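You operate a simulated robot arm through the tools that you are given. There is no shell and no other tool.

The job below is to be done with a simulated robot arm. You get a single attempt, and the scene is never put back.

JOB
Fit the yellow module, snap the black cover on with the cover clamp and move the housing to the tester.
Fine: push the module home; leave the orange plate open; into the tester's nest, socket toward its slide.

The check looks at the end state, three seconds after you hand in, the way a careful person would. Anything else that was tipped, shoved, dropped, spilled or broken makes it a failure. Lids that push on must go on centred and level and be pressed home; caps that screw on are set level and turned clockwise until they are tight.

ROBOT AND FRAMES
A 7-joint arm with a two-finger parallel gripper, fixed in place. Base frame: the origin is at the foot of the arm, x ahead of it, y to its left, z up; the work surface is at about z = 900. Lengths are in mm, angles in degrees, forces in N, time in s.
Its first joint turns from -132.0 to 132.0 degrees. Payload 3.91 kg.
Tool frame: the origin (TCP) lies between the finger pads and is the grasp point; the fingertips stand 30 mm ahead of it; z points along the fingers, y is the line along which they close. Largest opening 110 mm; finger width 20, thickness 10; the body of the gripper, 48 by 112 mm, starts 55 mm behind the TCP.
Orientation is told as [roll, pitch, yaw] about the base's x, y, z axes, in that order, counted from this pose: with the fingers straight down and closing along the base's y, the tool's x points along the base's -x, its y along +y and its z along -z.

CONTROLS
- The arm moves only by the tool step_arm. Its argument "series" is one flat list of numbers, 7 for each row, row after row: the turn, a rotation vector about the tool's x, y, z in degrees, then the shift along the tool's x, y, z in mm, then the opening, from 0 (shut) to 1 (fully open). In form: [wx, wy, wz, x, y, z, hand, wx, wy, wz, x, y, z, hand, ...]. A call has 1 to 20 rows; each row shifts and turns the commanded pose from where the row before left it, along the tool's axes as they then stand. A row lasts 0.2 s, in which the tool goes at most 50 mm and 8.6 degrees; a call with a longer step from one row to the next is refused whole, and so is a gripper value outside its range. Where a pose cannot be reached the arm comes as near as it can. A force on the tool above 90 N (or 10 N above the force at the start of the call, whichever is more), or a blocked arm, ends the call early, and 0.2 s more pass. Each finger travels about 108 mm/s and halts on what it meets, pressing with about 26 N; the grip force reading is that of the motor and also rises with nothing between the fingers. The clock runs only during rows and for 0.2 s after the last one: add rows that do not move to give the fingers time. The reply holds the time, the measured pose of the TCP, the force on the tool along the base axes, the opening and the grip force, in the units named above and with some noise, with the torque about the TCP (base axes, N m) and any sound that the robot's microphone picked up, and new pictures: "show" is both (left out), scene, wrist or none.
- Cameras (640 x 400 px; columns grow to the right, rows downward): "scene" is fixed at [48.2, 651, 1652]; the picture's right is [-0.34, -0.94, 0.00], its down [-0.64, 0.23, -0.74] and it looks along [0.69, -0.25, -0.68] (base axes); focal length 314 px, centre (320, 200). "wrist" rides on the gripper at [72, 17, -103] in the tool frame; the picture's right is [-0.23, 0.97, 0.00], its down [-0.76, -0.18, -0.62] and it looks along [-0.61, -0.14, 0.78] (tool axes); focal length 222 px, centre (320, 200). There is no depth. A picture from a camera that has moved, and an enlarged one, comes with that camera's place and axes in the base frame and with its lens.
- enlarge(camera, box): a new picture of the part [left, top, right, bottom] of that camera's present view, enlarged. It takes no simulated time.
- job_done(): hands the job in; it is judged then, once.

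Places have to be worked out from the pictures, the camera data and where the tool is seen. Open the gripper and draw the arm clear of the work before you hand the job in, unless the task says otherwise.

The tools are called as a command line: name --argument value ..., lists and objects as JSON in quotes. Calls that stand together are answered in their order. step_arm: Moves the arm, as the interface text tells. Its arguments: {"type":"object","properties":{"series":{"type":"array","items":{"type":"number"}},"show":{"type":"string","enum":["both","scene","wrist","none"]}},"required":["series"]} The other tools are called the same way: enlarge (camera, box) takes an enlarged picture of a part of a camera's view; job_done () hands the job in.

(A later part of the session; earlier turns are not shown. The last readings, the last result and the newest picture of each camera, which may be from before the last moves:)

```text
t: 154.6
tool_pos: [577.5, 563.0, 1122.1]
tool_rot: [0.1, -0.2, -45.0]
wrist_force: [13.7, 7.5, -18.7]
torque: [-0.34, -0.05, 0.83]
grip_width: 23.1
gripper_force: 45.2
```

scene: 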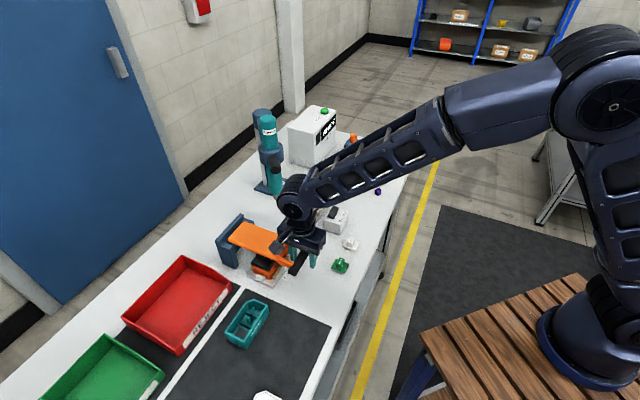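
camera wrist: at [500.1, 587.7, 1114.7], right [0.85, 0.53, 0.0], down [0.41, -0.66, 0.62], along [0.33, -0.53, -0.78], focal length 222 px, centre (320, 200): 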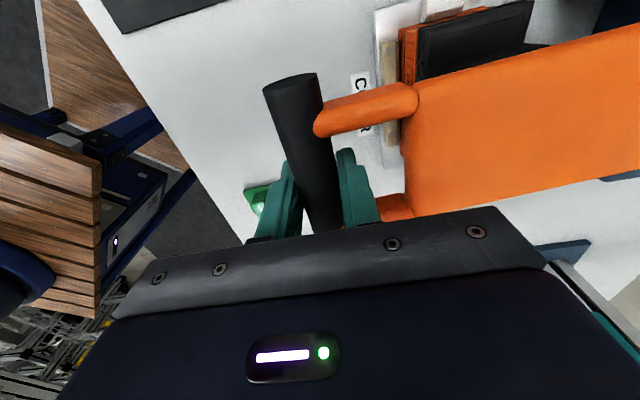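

step_arm --series '[0, 0, 0, 0, 9.3, -5.7, 0.12, 0, 0, 0, 0, 9, -6.2, 0.12, 0, 0, 0, 0, 8.3, -6.1, 0.12, 0, 0, 0, 0, 8.6, -5.8, 0.12, 0, 0, 0, 0, 8.9, -5.2, 0.12, 0, 0, 0, 0, 9.1, -4.8, 0.12, 0, 0, 0, 0, 9.4, -4.2, 0.12, 0, 0, 0, 0, 9.6, -3.8, 0.12, 0, 0, 0, 0, 0, 0, 0.12]' --show "scene"

```text
t: 156.6
tool_pos: [626.9, 613.8, 1165.0]
tool_rot: [0.0, 0.1, -45.1]
wrist_force: [-4.2, -5.0, 20.9]
torque: [0.38, -0.1, 0.07]
grip_width: 22.0
gripper_force: 44.8
```

scene: 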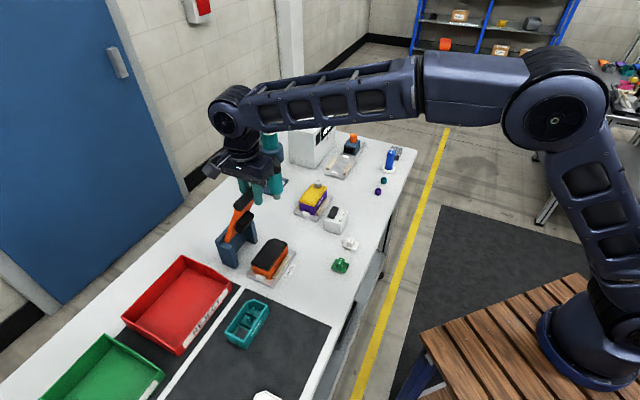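

step_arm --series '[0, 0, 0, 0, 9.7, -4.6, 0.12, 0, 0, 0, 0, 9.7, -3.9, 0.12, 0, 0, 0, 0, 10.1, -2.2, 0.12, 0, 0, 0, 0, 10.2, -1.8, 0.12, 0, 0, 0, 0, 0, 0, 0.12, -8, 0, 0, 0, 0, 0, 0.12, -8, 0, 0, 0, 0, 0, 0.12, -8, 0, 0, 0, 0, 0, 0.12, -8, 0, 0, 0, 0, 0, 0.12, 0, 0, 0, 0, 0, 0, 0.12]' --show "scene"

```text
t: 158.8
tool_pos: [655.9, 640.1, 1175.5]
tool_rot: [32.1, 0.0, -45.1]
wrist_force: [-3.5, 4.1, -2.0]
torque: [0.53, -0.05, 0.4]
grip_width: 22.2
gripper_force: 44.5
```

scene: 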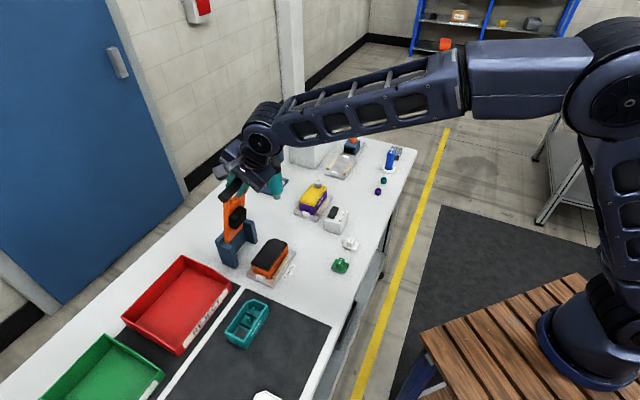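

step_arm --series '[0, 0, 0, 0, 9.3, 5.5, 0.12, 0, 0, 0, 0, 9.3, 5.5, 0.12, 0, 0, 0, 0, 8.7, 5.7, 0.12, 0, 0, 0, 0, 8.6, 5.7, 0.12, 0, 0, 0, 0, 8.2, 6.3, 0.12, 0, 0, 0, 0, 8.1, 6.3, 0.12, 0, 0, 0, 0, 0, 0, 0.12]' --show "none"

```text
t: 160.4
tool_pos: [701.5, 686.1, 1172.7]
tool_rot: [32.1, 0.0, -45.1]
wrist_force: [-1.3, 8.2, 22.0]
torque: [-0.03, 0.11, 0.74]
grip_width: 22.9
gripper_force: 45.1
```

step_arm --series '[0, 0, 0, 0, 7.5, 5.1, 0.12, 0, 0, 0, 0, 7.5, 5.2, 0.12, 0, 0, 0, 0, 6.5, 7.9, 0.12, 0, 0, 0, 0, 6.5, 7.9, 0.12, 0, 0, 0, 0, 0, 0, 0.12]' --show "both"

```text
t: 161.6
tool_pos: [725.8, 711.6, 1164.1]
tool_rot: [31.9, 0.0, -45.0]
wrist_force: [-14.5, 10.8, -13.2]
torque: [0.64, 0.43, -0.58]
grip_width: 23.2
gripper_force: 45.2
camera wrist: at [648.3, 734.3, 1261.7], right [0.75, 0.42, 0.51], down [0.2, -0.88, 0.44], along [0.64, -0.22, -0.74], focal length 222 px, centre (320, 200)
```

scene: 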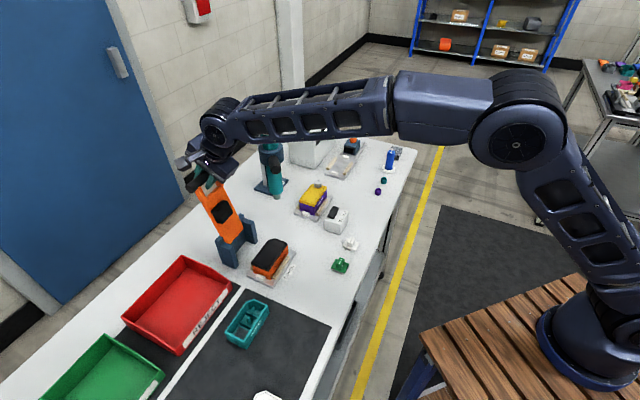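
wrist: 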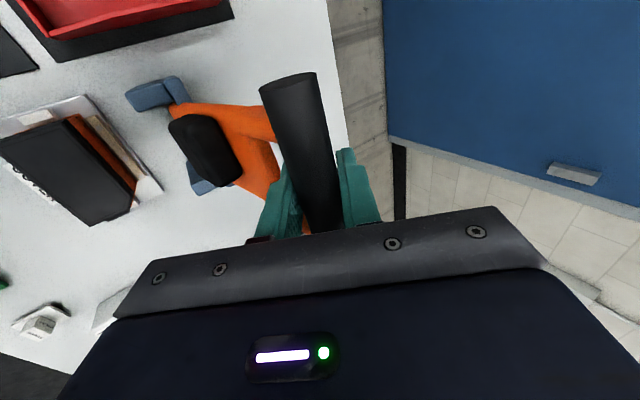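

Nearly at the open stop. I move the last ~11 mm and release the bar.

step_arm --series '[0, 0, 0, 0, 3.9, 4.2, 0.12, 0, 0, 0, 0, 3.8, 4.2, 0.12, 0, 0, 0, 0, 0, 0, 0.12]' --show "none"

```text
t: 162.4
tool_pos: [735.4, 719.3, 1159.6]
tool_rot: [31.6, 0.0, -45.0]
wrist_force: [-30.6, -10.3, -40.0]
torque: [0.48, 0.03, -0.91]
grip_width: 23.3
gripper_force: 44.9
```

step_arm --series '[0, 0, 0, 0, -2.5, 1.5, 0.12, 0, 0, 0, 0, 0, 0, 0.2, 0, 0, 0, 0, 0, 0, 0.25, 0, 0, 0, 0, 0, 0, 0.32, 0, 0, 0, 0, 0, 0, 0.42, 0, 0, 0, 0, 0, 0, 0.42]' --show "wrist"

enlarge --camera "scene" --box '[170, 140, 290, 280]'

```text
t: 163.8
tool_pos: [734.4, 718.2, 1160.6]
tool_rot: [32.0, 0.1, -45.0]
wrist_force: [1.3, -0.2, 0.4]
torque: [0.02, 0.01, -0.03]
grip_width: 46.2
gripper_force: 0.1
camera wrist: at [654.6, 741.2, 1258.2], right [0.74, 0.42, 0.52], down [0.2, -0.88, 0.43], along [0.64, -0.22, -0.74], focal length 222 px, centre (320, 200)
```

wrist: 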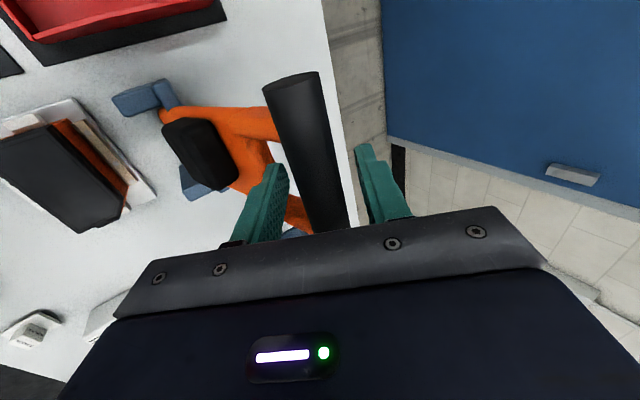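

```text
2.86 times, centred on (230, 210) of scene
camera zoom: at [48.2, 651.0, 1652.0], right [-0.34, -0.94, 0.0], down [-0.64, 0.23, -0.74], along [0.69, -0.25, -0.68], focal length 898 px, centre (577, 171)
```

zoom: 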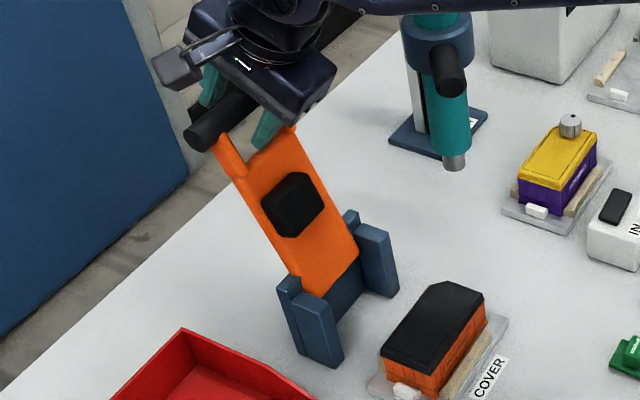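

The plate stands open again. I withdraw the fingers along the tool axis, straighten the hand and come back over to inspect the covered housing.

step_arm --series '[0, 0, 0, 0, 0, -15, 0.42, 0, 0, 0, 0, 0, -25, 0.42, 0, 0, 0, 0, 0, -35, 0.42, 0, 0, 0, 0, -30, -30, 0.42, 0, 0, 0, 0, -30, -30, 0.42, 8, 0, 0, 0, 0, 0, 0.42, 8, 0, 0, 0, 0, 0, 0.42, 8, 0, 0, 0, 0, 0, 0.42, 8, 0, 0, 0, 0, 0, 0.42, 0, 0, 0, 0, 0, 0, 0.42]' --show "both"

enlarge --camera "scene" --box '[240, 220, 310, 290]'

enlarge --camera "scene" --box '[253, 255, 285, 280]'

```text
t: 166.0
tool_pos: [647.8, 633.2, 1244.5]
tool_rot: [0.0, 0.0, -45.0]
wrist_force: [-0.3, -0.6, -0.2]
torque: [-0.01, 0.01, 0.01]
grip_width: 46.2
gripper_force: 0.0
camera wrist: at [609.4, 696.6, 1347.7], right [0.85, 0.53, 0.0], down [0.41, -0.66, 0.62], along [0.33, -0.53, -0.78], focal length 222 px, centre (320, 200)
```

scene: 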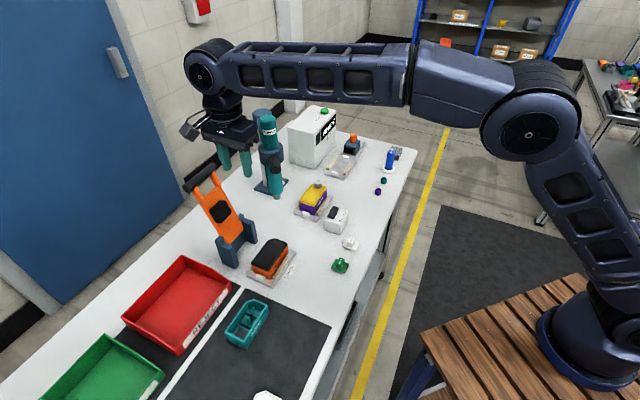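
wrist: 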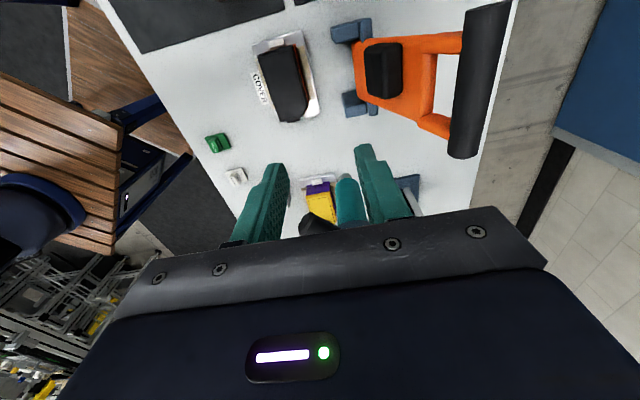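

```text
5.71 times, centred on (275, 255) of scene
camera zoom: at [48.2, 651.0, 1652.0], right [-0.34, -0.94, 0.0], down [-0.64, 0.23, -0.74], along [0.69, -0.25, -0.68], focal length 1796 px, centre (577, -114)
```

zoom: 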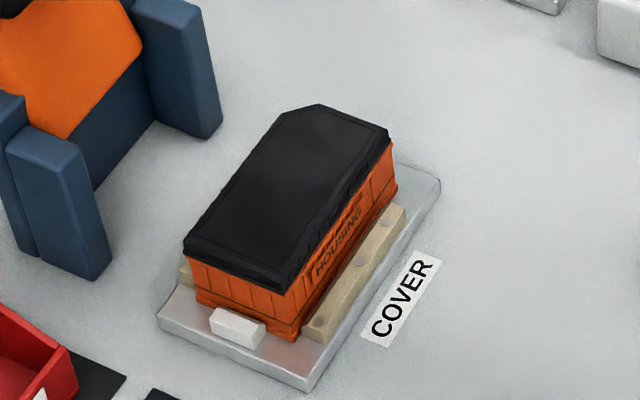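

```text
16.00 times, centred on (269, 268) of scene
camera zoom: at [48.2, 651.0, 1652.0], right [-0.34, -0.94, 0.0], down [-0.64, 0.23, -0.74], along [0.69, -0.25, -0.68], focal length 5030 px, centre (1136, -880)
```

zoom: 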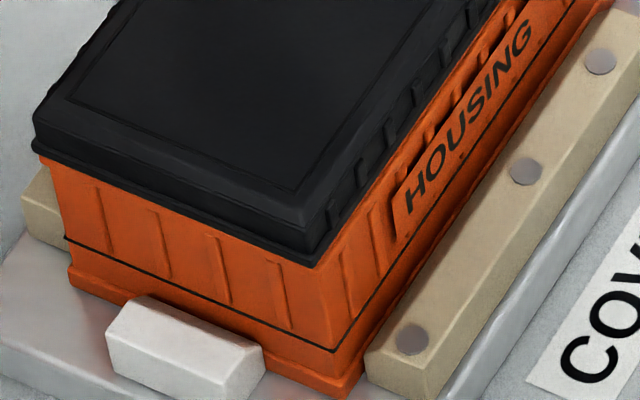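

The cover sits flush along the visible sides. I check the far (socket) end and compare with the purple one.

enlarge --camera "scene" --box '[272, 230, 304, 255]'

enlarge --camera "scene" --box '[308, 176, 340, 201]'

enlarge --camera "wrist" --box '[240, 20, 340, 130]'

```text
16.00 times, centred on (288, 242) of scene
camera zoom: at [48.2, 651.0, 1652.0], right [-0.34, -0.94, 0.0], down [-0.64, 0.23, -0.74], along [0.69, -0.25, -0.68], focal length 5030 px, centre (832, -480)
```

zoom: 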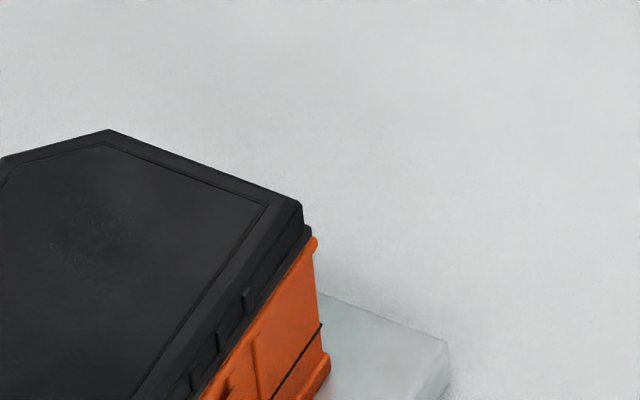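

```text
16.00 times, centred on (324, 188) of scene
camera zoom: at [48.2, 651.0, 1652.0], right [-0.34, -0.94, 0.0], down [-0.64, 0.23, -0.74], along [0.69, -0.25, -0.68], focal length 5030 px, centre (256, 384)
```

zoom: 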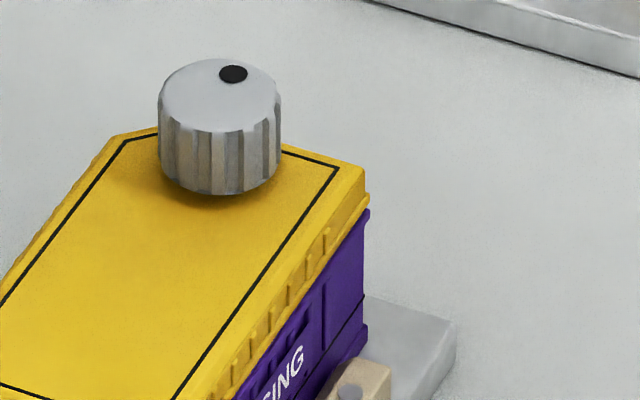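

```text
3.64 times, centred on (290, 75) of wrist
camera zoom: at [609.4, 696.6, 1347.7], right [0.85, 0.53, 0.0], down [0.41, -0.66, 0.62], along [0.33, -0.53, -0.78], focal length 808 px, centre (429, 654)
```

zoom: 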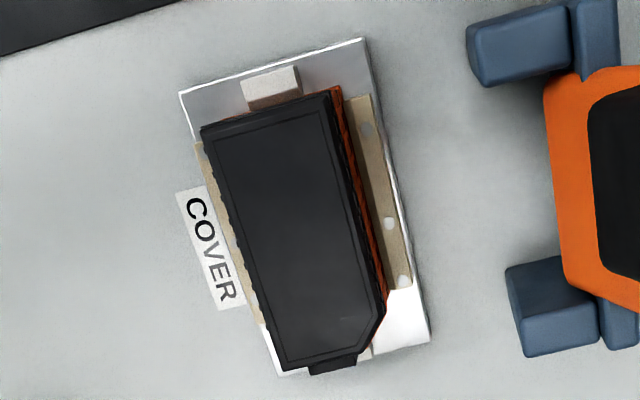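

To be sure the cover is fully home all round, I repeat the low-angle end view I took before clamping.

step_arm --series '[0, 0, 0, 44, -18, 10, 0.8, 0, 0, 0, 44, -18, 10, 1.0, 0, 0, 0, 44, -18, 10, 1.0, 0, 0, 0, 0, 0, 45, 1.0, 0, 0, 0, 0, 0, 45, 1.0, 0, 0, 0, 0, 0, 45, 1.0, 0, 0, -6.65, 0, 0, 0, 1.0, 0, 0, -6.65, 0, 0, 0, 1.0, 0, -8, 0, 0, 0, 0, 1.0, 0, -8, 0, 0, 0, 0, 1.0, 0, -8, 0, 0, 0, 0, 1.0, 0, -8, 0, 0, 0, 0, 1.0, 0, -8, 0, 0, 0, 0, 1.0, 0, 0, 0, 22.5, 0, 26.8, 1.0, 0, 0, 0, 22.5, 0, 26.8, 1.0, 0, 0, 0, 16, 0, 19, 1.0, 0, 0, 0, 0, 0, 0, 1.0, 0, 0, 0, 0, 0, 0, 1.0]' --show "wrist"

enlarge --camera "wrist" --box '[270, 140, 370, 215]'

```text
t: 169.8
tool_pos: [517.7, 688.1, 983.8]
tool_rot: [-0.1, -40.0, -31.8]
wrist_force: [0.2, 0.3, 0.6]
torque: [0.03, 0.02, 0.03]
grip_width: 109.9
gripper_force: 0.1
camera wrist: at [422.6, 766.3, 1016.7], right [0.66, 0.74, 0.15], down [0.06, -0.25, 0.97], along [0.75, -0.63, -0.21], focal length 222 px, centre (320, 200)
```

wrist: 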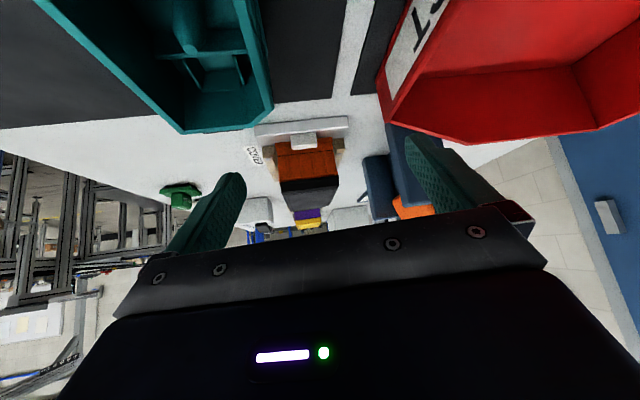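

```text
5.33 times, centred on (320, 178) of wrist
camera zoom: at [422.6, 766.3, 1016.7], right [0.66, 0.74, 0.15], down [0.06, -0.25, 0.97], along [0.75, -0.63, -0.21], focal length 1185 px, centre (320, 320)
```

zoom: 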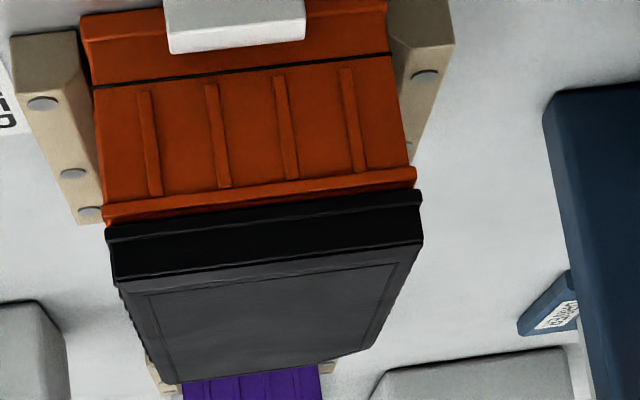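

The end view shows the flange now seated directly on the rim with no gap, level left to right: the cover is fully home. I straighten up and go back above the housing to grip it.

step_arm --series '[0, 0, 0, -23.6, 0, -28.1, 1.0, 0, 0, 0, -23.6, 0, -28.1, 1.0, 0, 0, 0, -23.6, 0, -28.1, 1.0, 0, 8, 0, 0, 0, 0, 0.8, 0, 8, 0, 0, 0, 0, 0.7, 0, 8, 0, 0, 0, 0, 0.7, 0, 8, 0, 0, 0, 0, 0.7, 0, 8, 0, 0, 0, 0, 0.7, 0, 0, 6.65, 0, 0, 0, 0.7, 0, 0, 6.65, 0, 0, 0, 0.7, 0, 0, 0, -42, 0, 0, 0.7, 0, 0, 0, -42, 0, 0, 0.7, 0, 0, 0, -42, 0, 0, 0.7, 0, 0, 0, 0, 0, 30, 0.7, 0, 0, 0, 0, 0, 0, 0.7, 0, 0, 0, 0, 0, 0, 0.7]' --show "both"

enlarge --camera "wrist" --box '[230, 30, 400, 200]'

```text
t: 173.2
tool_pos: [605.0, 600.0, 1066.2]
tool_rot: [0.1, 0.0, -45.1]
wrist_force: [0.0, -0.2, 0.1]
torque: [0.0, -0.01, 0.01]
grip_width: 77.1
gripper_force: 0.0
camera wrist: at [566.6, 662.8, 1170.2], right [0.85, 0.53, 0.0], down [0.41, -0.66, 0.62], along [0.33, -0.53, -0.78], focal length 222 px, centre (320, 200)
```

scene: 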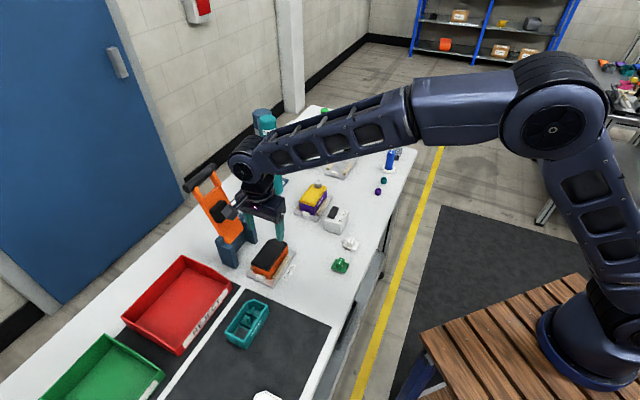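
wrist: 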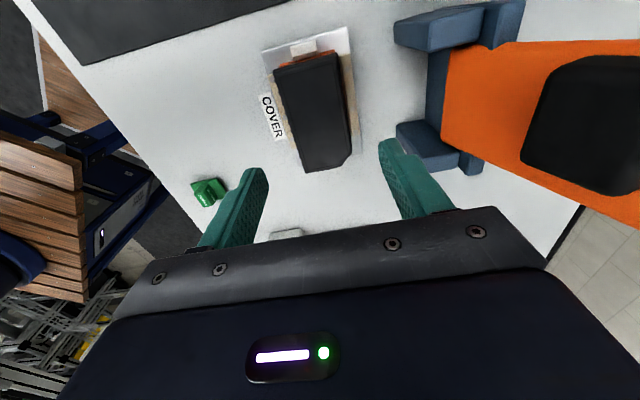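

```text
2.35 times, centred on (315, 115) of wrist
camera zoom: at [566.6, 662.8, 1170.2], right [0.85, 0.53, 0.0], down [0.41, -0.66, 0.62], along [0.33, -0.53, -0.78], focal length 523 px, centre (332, 400)
```

zoom: 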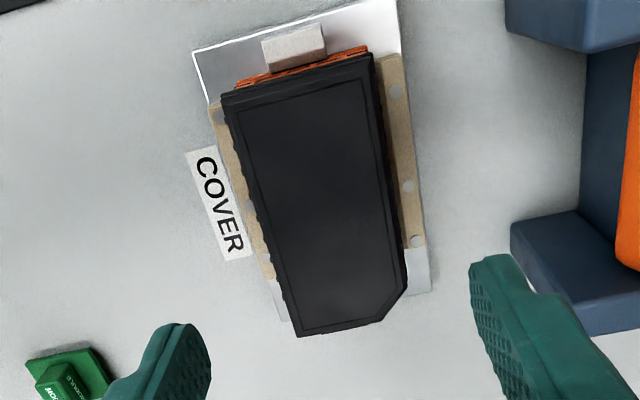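

I centre the hand over the housing (−2.4 along, −0.4 across) and descend so the fingertips end just above the nest rails.

step_arm --series '[0, 0, 0, -2.4, -0.4, 30, 0.7, 0, 0, 0, 0, 0, 30, 0.7, 0, 0, 0, 0, 0, 25, 0.7, 0, 0, 0, 0, 0, 15, 0.7, 0, 0, 0, 0, 0, 6, 0.7, 0, 0, 0, 0, 0, 0, 0.7, 0, 0, 0, 0, 0, 0, 0.7]' --show "wrist"

enlarge --camera "scene" --box '[240, 220, 320, 290]'

```text
t: 174.8
tool_pos: [608.8, 596.6, 957.9]
tool_rot: [0.0, -0.1, -44.9]
wrist_force: [0.6, 0.5, -0.1]
torque: [0.0, 0.0, 0.01]
grip_width: 77.1
gripper_force: 0.0
camera wrist: at [569.1, 660.1, 1061.5], right [0.85, 0.53, 0.0], down [0.41, -0.66, 0.62], along [0.33, -0.53, -0.78], focal length 222 px, centre (320, 200)
```

wrist: 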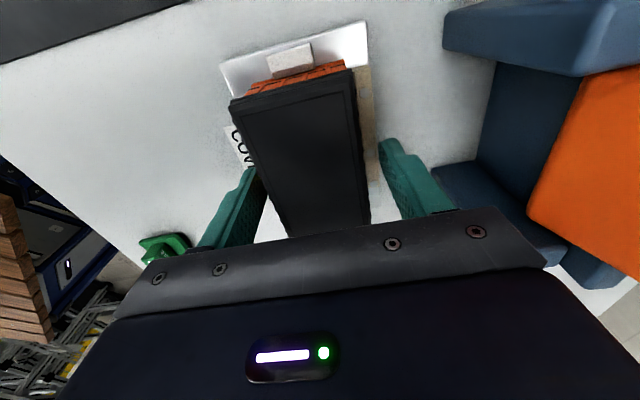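

```text
5.71 times, centred on (280, 255) of scene
camera zoom: at [48.2, 651.0, 1652.0], right [-0.34, -0.94, 0.0], down [-0.64, 0.23, -0.74], along [0.69, -0.25, -0.68], focal length 1796 px, centre (549, -114)
```

zoom: 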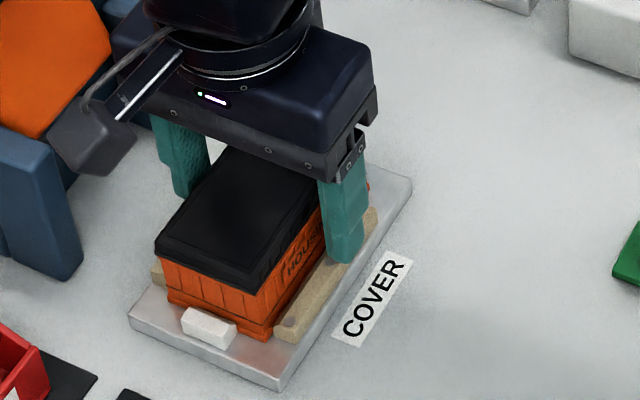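

Fingers straddle the housing above the rails. I close on it.

step_arm --series '[0, 0, 0, 0, 0, 0, 0.6, 0, 0, 0, 0, 0, 0, 0.55, 0, 0, 0, 0, 0, 0, 0.52, 0, 0, 0, 0, 0, 0, 0.5, 0, 0, 0, 0, 0, 0, 0.45, 0, 0, 0, 0, 0, 0, 0.35, 0, 0, 0, 0, 0, 0, 0.3, 0, 0, 0, 0, 0, 0, 0.3]' --show "none"

```text
t: 176.6
tool_pos: [608.3, 597.2, 957.1]
tool_rot: [0.0, 0.0, -44.9]
wrist_force: [-7.3, -9.1, 0.3]
torque: [-0.36, 0.27, -0.01]
grip_width: 53.4
gripper_force: 26.6
```

Gripped at 53.4 mm. I relieve the sideways load and lift slowly, checking that housing and cover rise together.

step_arm --series '[0, 0, 0, 0, -0.7, 0, 0.3, 0, 0, 0, 0, 0, -2, 0.3, 0, 0, 0, 0, 0, -3, 0.3, 0, 0, 0, 0, 0, -4, 0.3, 0, 0, 0, 0, 0, 0, 0.3]' --show "wrist"

enlarge --camera "scene" --box '[245, 235, 305, 285]'

```text
t: 177.8
tool_pos: [606.5, 596.2, 966.8]
tool_rot: [0.0, -0.1, -45.0]
wrist_force: [0.5, -0.6, -2.1]
torque: [0.02, -0.01, 0.04]
grip_width: 53.3
gripper_force: 26.2
camera wrist: at [567.4, 659.6, 1071.2], right [0.85, 0.53, 0.0], down [0.41, -0.66, 0.62], along [0.33, -0.53, -0.78], focal length 222 px, centre (320, 200)
```

wrist: 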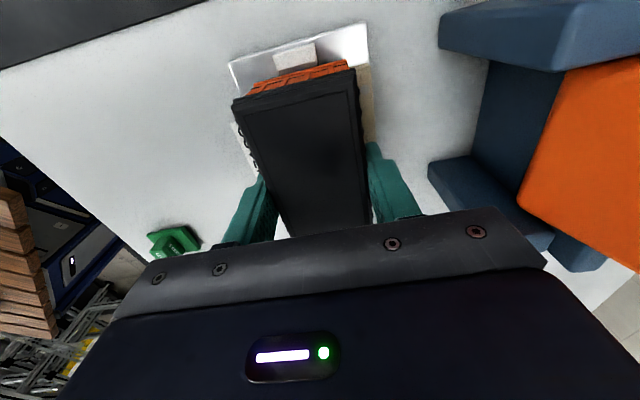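

```text
8.00 times, centred on (275, 260) of scene
camera zoom: at [48.2, 651.0, 1652.0], right [-0.34, -0.94, 0.0], down [-0.64, 0.23, -0.74], along [0.69, -0.25, -0.68], focal length 2515 px, centre (680, -280)
```

zoom: 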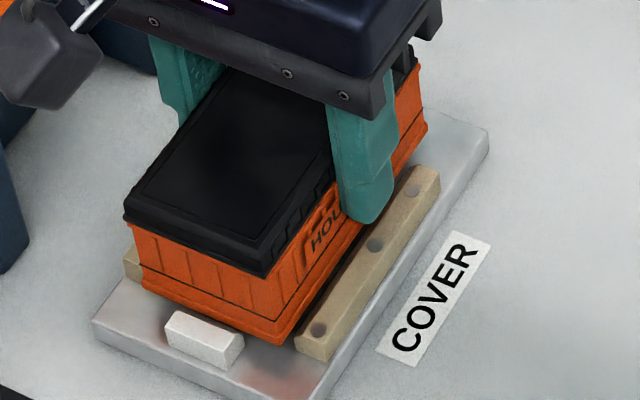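

Housing and cover come up together, level. I lift higher and carry it along the base side of the bench toward the tester.

step_arm --series '[0, 0, 0, 0, 0, -20, 0.3, 0, 0, 0, 0, 0, -30, 0.3, 0, 0, 0, 0, -20, -32, 0.3, 0, 0, 0, 0, -32, -30, 0.3, 0, 0, 0, 0, -32, 0, 0.3, 0, 0, 0, 0, -31, 0, 0.3, 0, 0, 0, -36, 0, 0, 0.3, 0, 0, 0, -36, 0, 0, 0.3, 0, 0, 0, -36, 0, 0, 0.3, 0, 0, 0, -36, 0, 0, 0.3, 0, 0, 0, 0, 0, 0, 0.3]' --show "both"

```text
t: 180.2
tool_pos: [626.2, 413.0, 1076.4]
tool_rot: [0.0, 0.1, -45.1]
wrist_force: [0.1, -0.1, -1.7]
torque: [-0.01, -0.01, 0.02]
grip_width: 53.3
gripper_force: 26.1
camera wrist: at [587.1, 475.9, 1181.0], right [0.85, 0.53, 0.0], down [0.41, -0.66, 0.62], along [0.33, -0.53, -0.78], focal length 222 px, centre (320, 200)
```

scene: 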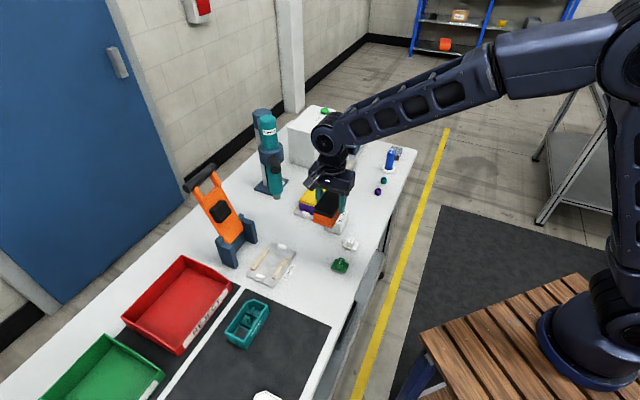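
wrist: 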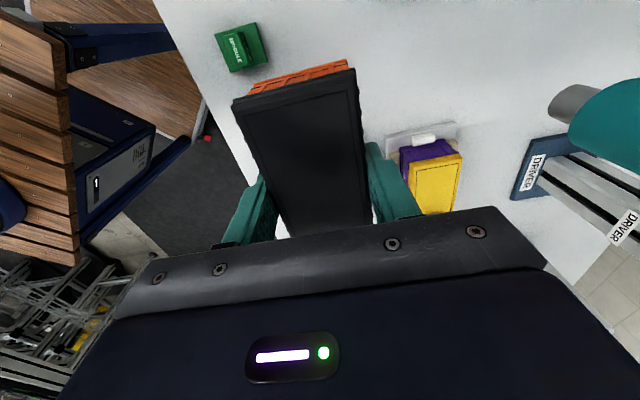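

Holding well. I continue along to the tester side, then come over the nest at a safe height.

step_arm --series '[0, 0, 0, -40, 0, 0, 0.3, 0, 0, 0, -40, 0, 0, 0.3, 0, 0, 0, -40, 0, 0, 0.3, 0, 0, 0, -40, 0, 0, 0.3, 0, 0, 0, -40, 0, 0, 0.3, 0, 0, 0, -40, 0, 0, 0.3, 0, 0, 0, -40, 0, 0, 0.3, 0, 0, 0, -40, 0, 0, 0.3, 0, 0, 0, -38, 0, 0, 0.3, 0, 0, 0, 0, 28, 0, 0.3, 0, 0, 0, 0, 29, 0, 0.3, 0, 0, 0, 0, 29, 10, 0.3, 0, 0, 0, 0, 29, 20, 0.3, 0, 0, 0, 0, 0, 0, 0.3, 0, 0, 0, 0, 0, 0, 0.3]' --show "both"

enlarge --camera "wrist" --box '[200, 20, 400, 160]'

enlarge --camera "scene" --box '[300, 110, 400, 190]'

```text
t: 183.4
tool_pos: [961.6, 241.8, 1049.6]
tool_rot: [0.1, 0.0, -45.1]
wrist_force: [-1.1, 0.0, -2.5]
torque: [0.03, -0.03, -0.04]
grip_width: 53.6
gripper_force: 25.8
camera wrist: at [922.9, 304.4, 1154.0], right [0.85, 0.53, 0.0], down [0.41, -0.66, 0.62], along [0.33, -0.53, -0.78], focal length 222 px, centre (320, 200)
```

scene: 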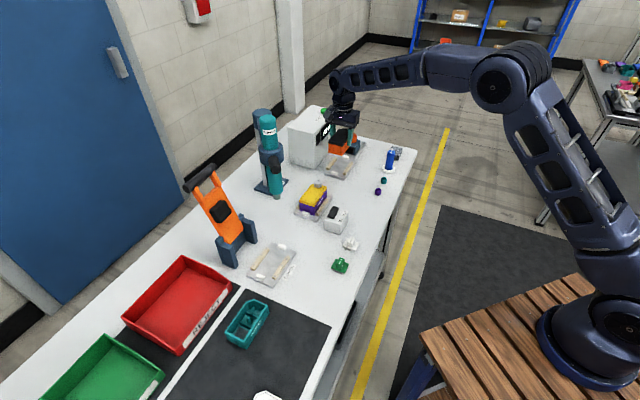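
wrist: 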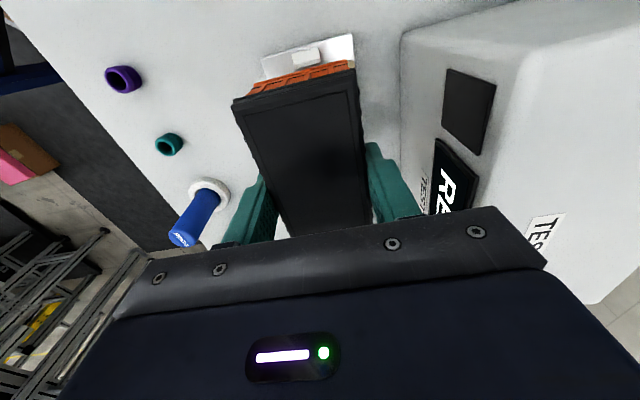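

```text
2.86 times, centred on (300, 90) of wrist
camera zoom: at [922.9, 304.4, 1154.0], right [0.85, 0.53, 0.0], down [0.41, -0.66, 0.62], along [0.33, -0.53, -0.78], focal length 635 px, centre (377, 514)
```

zoom: 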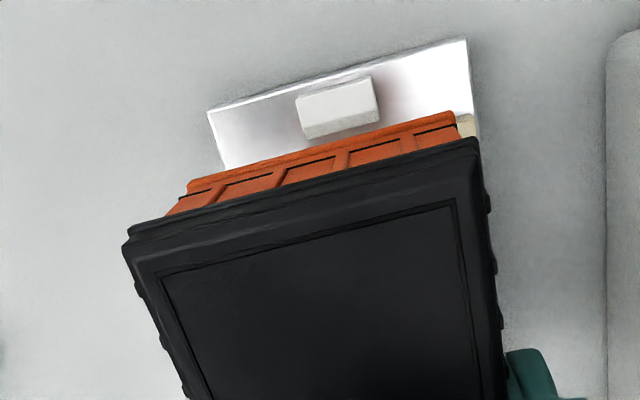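

```text
5.00 times, centred on (350, 150) of scene
camera zoom: at [48.2, 651.0, 1652.0], right [-0.34, -0.94, 0.0], down [-0.64, 0.23, -0.74], along [0.69, -0.25, -0.68], focal length 1572 px, centre (170, 450)
```

zoom: 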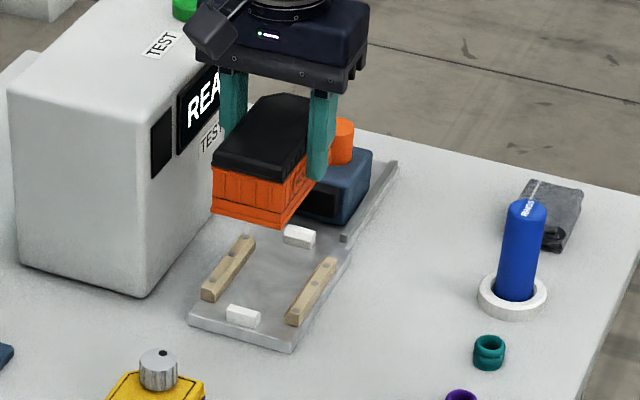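

I'm above the tester nest. Relative to the COVER-nest seating, the housing must move about −8 mm along e1 and ~−0.5 mm across. I do most of that, lower to ~20 mm above the rails and measure again.

step_arm --series '[0, 0, 0, -4, -0.4, 10, 0.3, 0, 0, 0, -4, 0, 15, 0.3, 0, 0, 0, 0, 0, 15, 0.3, 0, 0, 0, 0, 0, 15, 0.3, 0, 0, 0, 0, 0, 0, 0.3, 0, 0, 0, 0, 0, 0, 0.3]' --show "wrist"

enlarge --camera "wrist" --box '[220, 20, 400, 130]'

enlarge --camera "scene" --box '[325, 130, 375, 185]'

```text
t: 184.8
tool_pos: [966.6, 235.7, 994.0]
tool_rot: [0.0, 0.1, -45.0]
wrist_force: [-0.1, -0.6, -2.3]
torque: [0.01, 0.0, 0.02]
grip_width: 53.4
gripper_force: 25.8
camera wrist: at [927.7, 298.7, 1098.3], right [0.85, 0.53, 0.0], down [0.41, -0.66, 0.62], along [0.33, -0.53, -0.78], focal length 222 px, centre (320, 200)
```

wrist: 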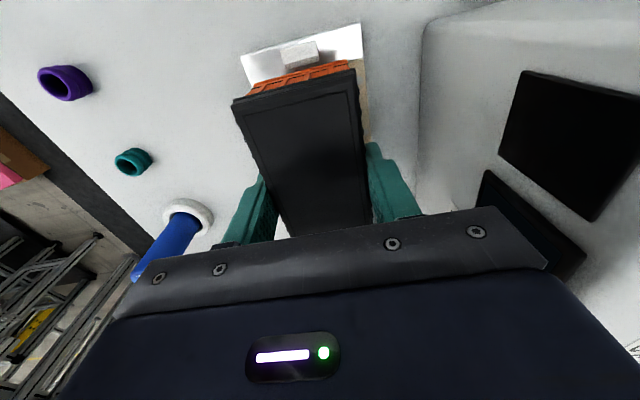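

```text
3.56 times, centred on (310, 75) of wrist
camera zoom: at [927.7, 298.7, 1098.3], right [0.85, 0.53, 0.0], down [0.41, -0.66, 0.62], along [0.33, -0.53, -0.78], focal length 790 px, centre (356, 644)
```

zoom: 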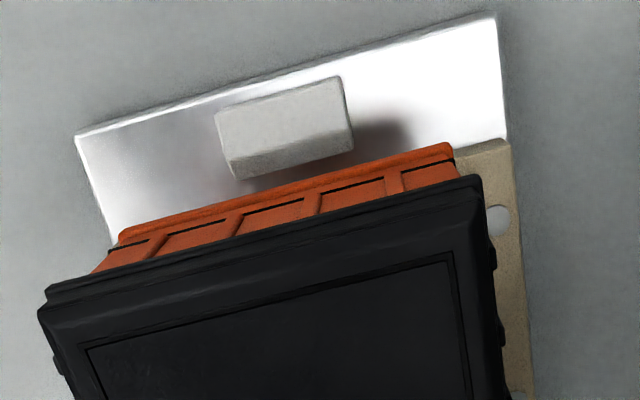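

```text
7.27 times, centred on (350, 158) of scene
camera zoom: at [48.2, 651.0, 1652.0], right [-0.34, -0.94, 0.0], down [-0.64, 0.23, -0.74], along [0.69, -0.25, -0.68], focal length 2286 px, centre (102, 509)
```

zoom: 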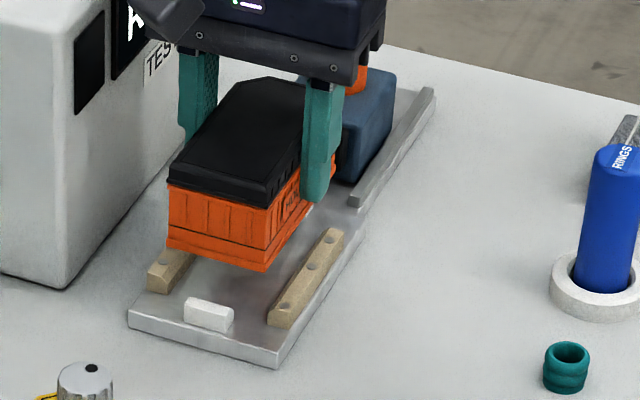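

Now the plate-edge distance is 13.3 mm versus ~15.2 mm when seated in the other nest, and across it is aligned. I shift −1.8 mm and lower to just above the rails for another check.

step_arm --series '[0, 0, 0, -1.8, 0, 6, 0.3, 0, 0, 0, 0, 0, 6, 0.3, 0, 0, 0, 0, 0, 4, 0.3, 0, 0, 0, 0, 0, 0, 0.3, 0, 0, 0, 0, 0, 0, 0.3]' --show "wrist"

enlarge --camera "wrist" --box '[220, 20, 400, 130]'

enlarge --camera "scene" --box '[328, 140, 368, 180]'

```text
t: 186.0
tool_pos: [965.9, 233.2, 976.6]
tool_rot: [0.0, 0.1, -45.0]
wrist_force: [0.1, 0.0, -1.7]
torque: [-0.03, -0.02, -0.03]
grip_width: 53.5
gripper_force: 26.2
camera wrist: at [928.0, 296.1, 1081.0], right [0.85, 0.53, 0.0], down [0.41, -0.66, 0.62], along [0.33, -0.53, -0.78], focal length 222 px, centre (320, 200)
```

wrist: 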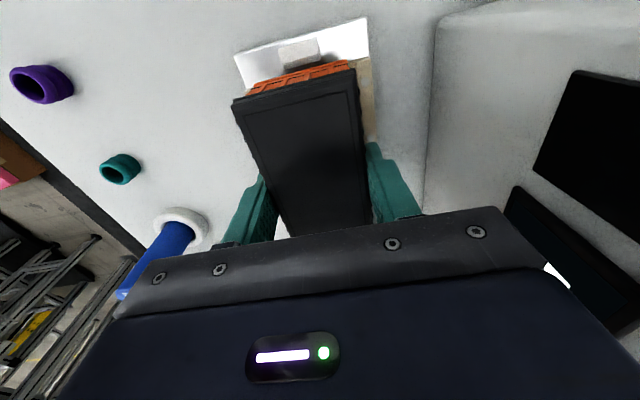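

```text
3.56 times, centred on (310, 75) of wrist
camera zoom: at [928.0, 296.1, 1081.0], right [0.85, 0.53, 0.0], down [0.41, -0.66, 0.62], along [0.33, -0.53, -0.78], focal length 790 px, centre (356, 644)
```

zoom: 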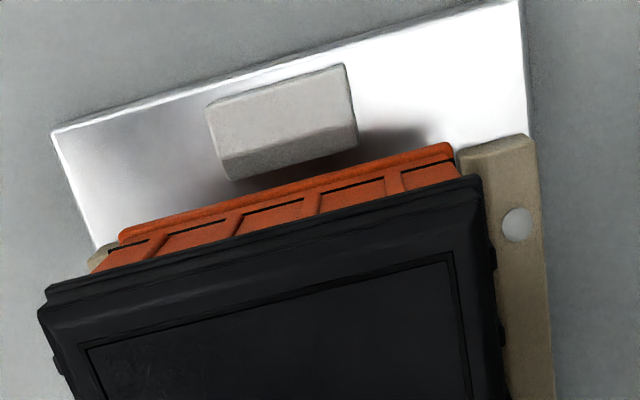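

```text
10.00 times, centred on (348, 160) of scene
camera zoom: at [48.2, 651.0, 1652.0], right [-0.34, -0.94, 0.0], down [-0.64, 0.23, -0.74], along [0.69, -0.25, -0.68], focal length 3144 px, centre (40, 600)
```

zoom: 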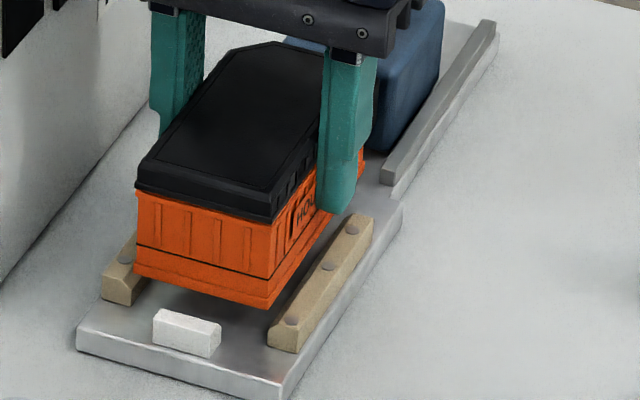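

Along e1 it now matches (15.2 mm); across, the hand has drifted −1.5 mm relative to the rails. I correct +1.5 mm, lower 5 mm and look again.

step_arm --series '[0, 0, 0, 0, 1.5, 0, 0.3, 0, 0, 0, 0, 0, 2.5, 0.3, 0, 0, 0, 0, 0, 2.5, 0.3, 0, 0, 0, 0, 0, 0, 0.3, 0, 0, 0, 0, 0, 0, 0.3]' --show "wrist"

enlarge --camera "wrist" --box '[220, 20, 400, 130]'

enlarge --camera "scene" --box '[328, 140, 368, 180]'

```text
t: 187.2
tool_pos: [968.9, 234.4, 972.2]
tool_rot: [0.0, 0.0, -45.0]
wrist_force: [-0.5, -0.8, -2.8]
torque: [0.01, 0.0, 0.0]
grip_width: 53.7
gripper_force: 26.1
camera wrist: at [930.5, 297.3, 1076.3], right [0.85, 0.53, 0.0], down [0.41, -0.66, 0.62], along [0.33, -0.53, -0.78], focal length 222 px, centre (320, 200)
```

wrist: 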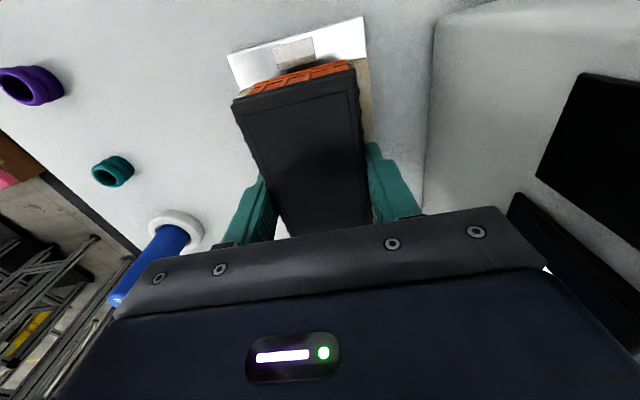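

```text
3.56 times, centred on (310, 75) of wrist
camera zoom: at [930.5, 297.3, 1076.3], right [0.85, 0.53, 0.0], down [0.41, -0.66, 0.62], along [0.33, -0.53, -0.78], focal length 790 px, centre (356, 644)
```

zoom: 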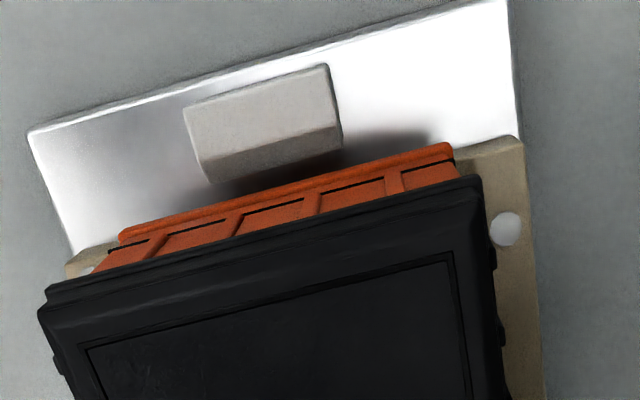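

```text
10.00 times, centred on (348, 160) of scene
camera zoom: at [48.2, 651.0, 1652.0], right [-0.34, -0.94, 0.0], down [-0.64, 0.23, -0.74], along [0.69, -0.25, -0.68], focal length 3144 px, centre (40, 600)
```

zoom: 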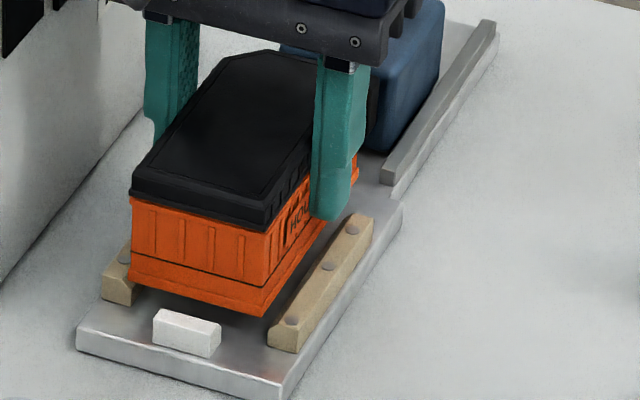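

Slightly over-corrected: I move −0.9 across and +0.8 along, then lower a little more and check.

step_arm --series '[0, 0, 0, 0.8, -0.9, 0, 0.3, 0, 0, 0, 0, 0, 0, 0.3, 0, 0, 0, 0, 0, 0, 0.3]' --show "none"

enlarge --camera "wrist" --box '[220, 15, 400, 125]'

enlarge --camera "scene" --box '[328, 140, 368, 180]'

```text
t: 188.0
tool_pos: [967.7, 235.7, 973.0]
tool_rot: [0.1, 0.1, -45.0]
wrist_force: [0.1, -0.1, -1.8]
torque: [0.01, -0.01, 0.0]
grip_width: 53.6
gripper_force: 25.8
```

```text
3.56 times, centred on (310, 70) of wrist
camera zoom: at [929.2, 297.6, 1076.7], right [0.85, 0.53, 0.0], down [0.41, -0.66, 0.62], along [0.33, -0.53, -0.78], focal length 790 px, centre (356, 662)
```

zoom: 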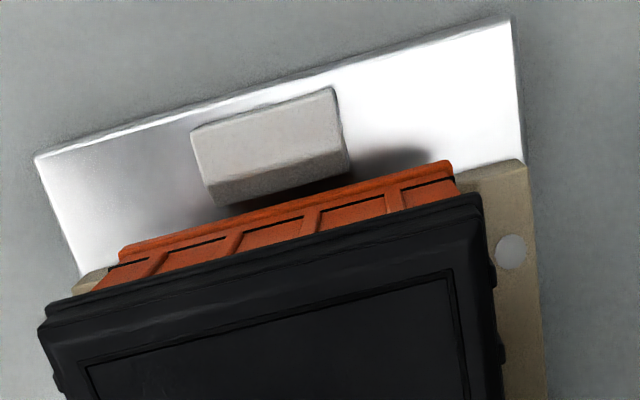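

```text
10.00 times, centred on (348, 160) of scene
camera zoom: at [48.2, 651.0, 1652.0], right [-0.34, -0.94, 0.0], down [-0.64, 0.23, -0.74], along [0.69, -0.25, -0.68], focal length 3144 px, centre (40, 600)
```

zoom: 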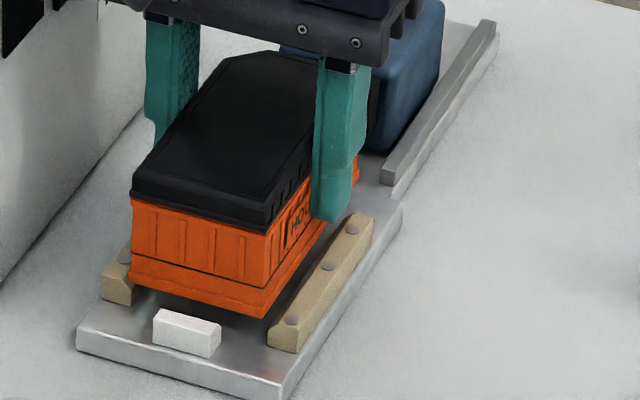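

Aligned: 15.2 mm along, within 0.3 mm across. I lower in small steps, watching for contact.

step_arm --series '[0, 0, 0, 0, -0.2, 2, 0.3, 0, 0, 0, 0, 0, 2, 0.3, 0, 0, 0, 0, 0, 2, 0.3, 0, 0, 0, 0, 0, 0, 0.3]' --show "none"

enlarge --camera "wrist" --box '[220, 15, 400, 125]'

enlarge --camera "scene" --box '[328, 145, 360, 180]'

```text
t: 189.0
tool_pos: [966.3, 234.4, 968.5]
tool_rot: [0.0, 0.0, -44.9]
wrist_force: [-0.7, -0.2, -2.1]
torque: [-0.01, 0.02, -0.03]
grip_width: 53.5
gripper_force: 26.1
```

```text
3.56 times, centred on (310, 70) of wrist
camera zoom: at [928.3, 298.2, 1071.3], right [0.85, 0.53, 0.0], down [0.41, -0.66, 0.62], along [0.33, -0.53, -0.78], focal length 790 px, centre (356, 662)
```

zoom: 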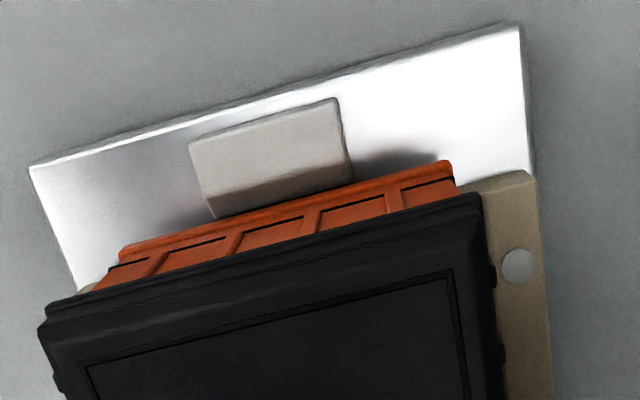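

```text
11.43 times, centred on (344, 162) of scene
camera zoom: at [48.2, 651.0, 1652.0], right [-0.34, -0.94, 0.0], down [-0.64, 0.23, -0.74], along [0.69, -0.25, -0.68], focal length 3593 px, centre (46, 629)
```

zoom: 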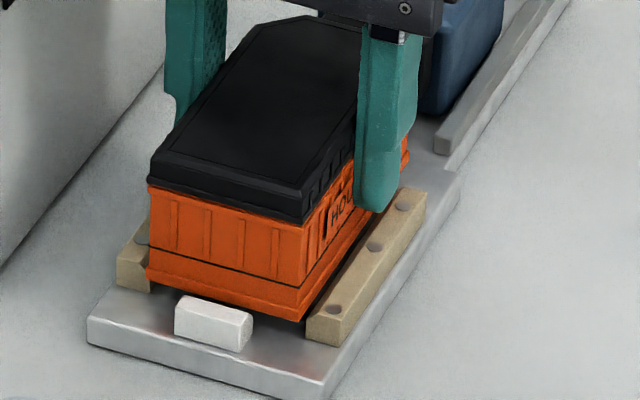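

step_arm --series '[0, 0, 0, -0.6, 0, 2, 0.3, 0, 0, 0, 0, 0, 2, 0.3, 0, 0, 0, 0, 0, 1.5, 0.3, 0, 0, 0, 0, 0, 0, 0.3]' --show "none"

enlarge --camera "wrist" --box '[220, 15, 400, 125]'

enlarge --camera "scene" --box '[328, 145, 360, 180]'

```text
t: 190.0
tool_pos: [967.0, 236.3, 962.0]
tool_rot: [0.0, 0.0, -45.1]
wrist_force: [0.4, 0.3, -1.4]
torque: [-0.01, -0.02, -0.04]
grip_width: 53.6
gripper_force: 25.4
```

```text
3.56 times, centred on (310, 70) of wrist
camera zoom: at [928.4, 298.6, 1065.8], right [0.85, 0.53, 0.0], down [0.41, -0.66, 0.62], along [0.33, -0.53, -0.78], focal length 790 px, centre (356, 662)
```

zoom: 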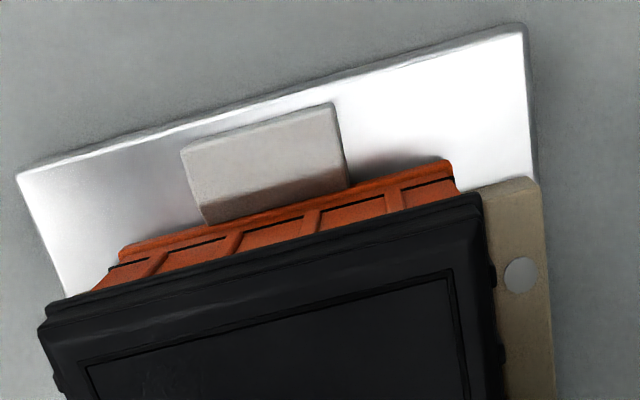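

```text
11.43 times, centred on (344, 162) of scene
camera zoom: at [48.2, 651.0, 1652.0], right [-0.34, -0.94, 0.0], down [-0.64, 0.23, -0.74], along [0.69, -0.25, -0.68], focal length 3593 px, centre (46, 629)
```

zoom: 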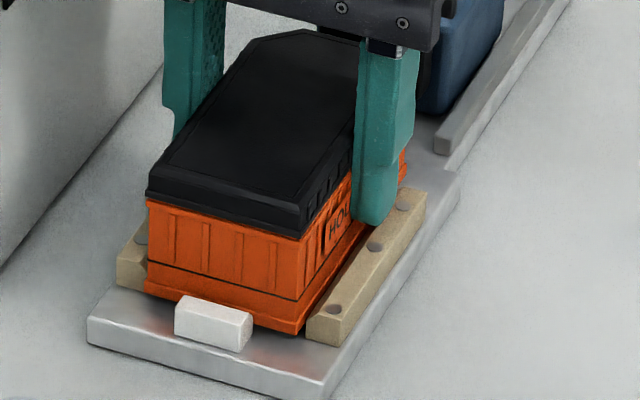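

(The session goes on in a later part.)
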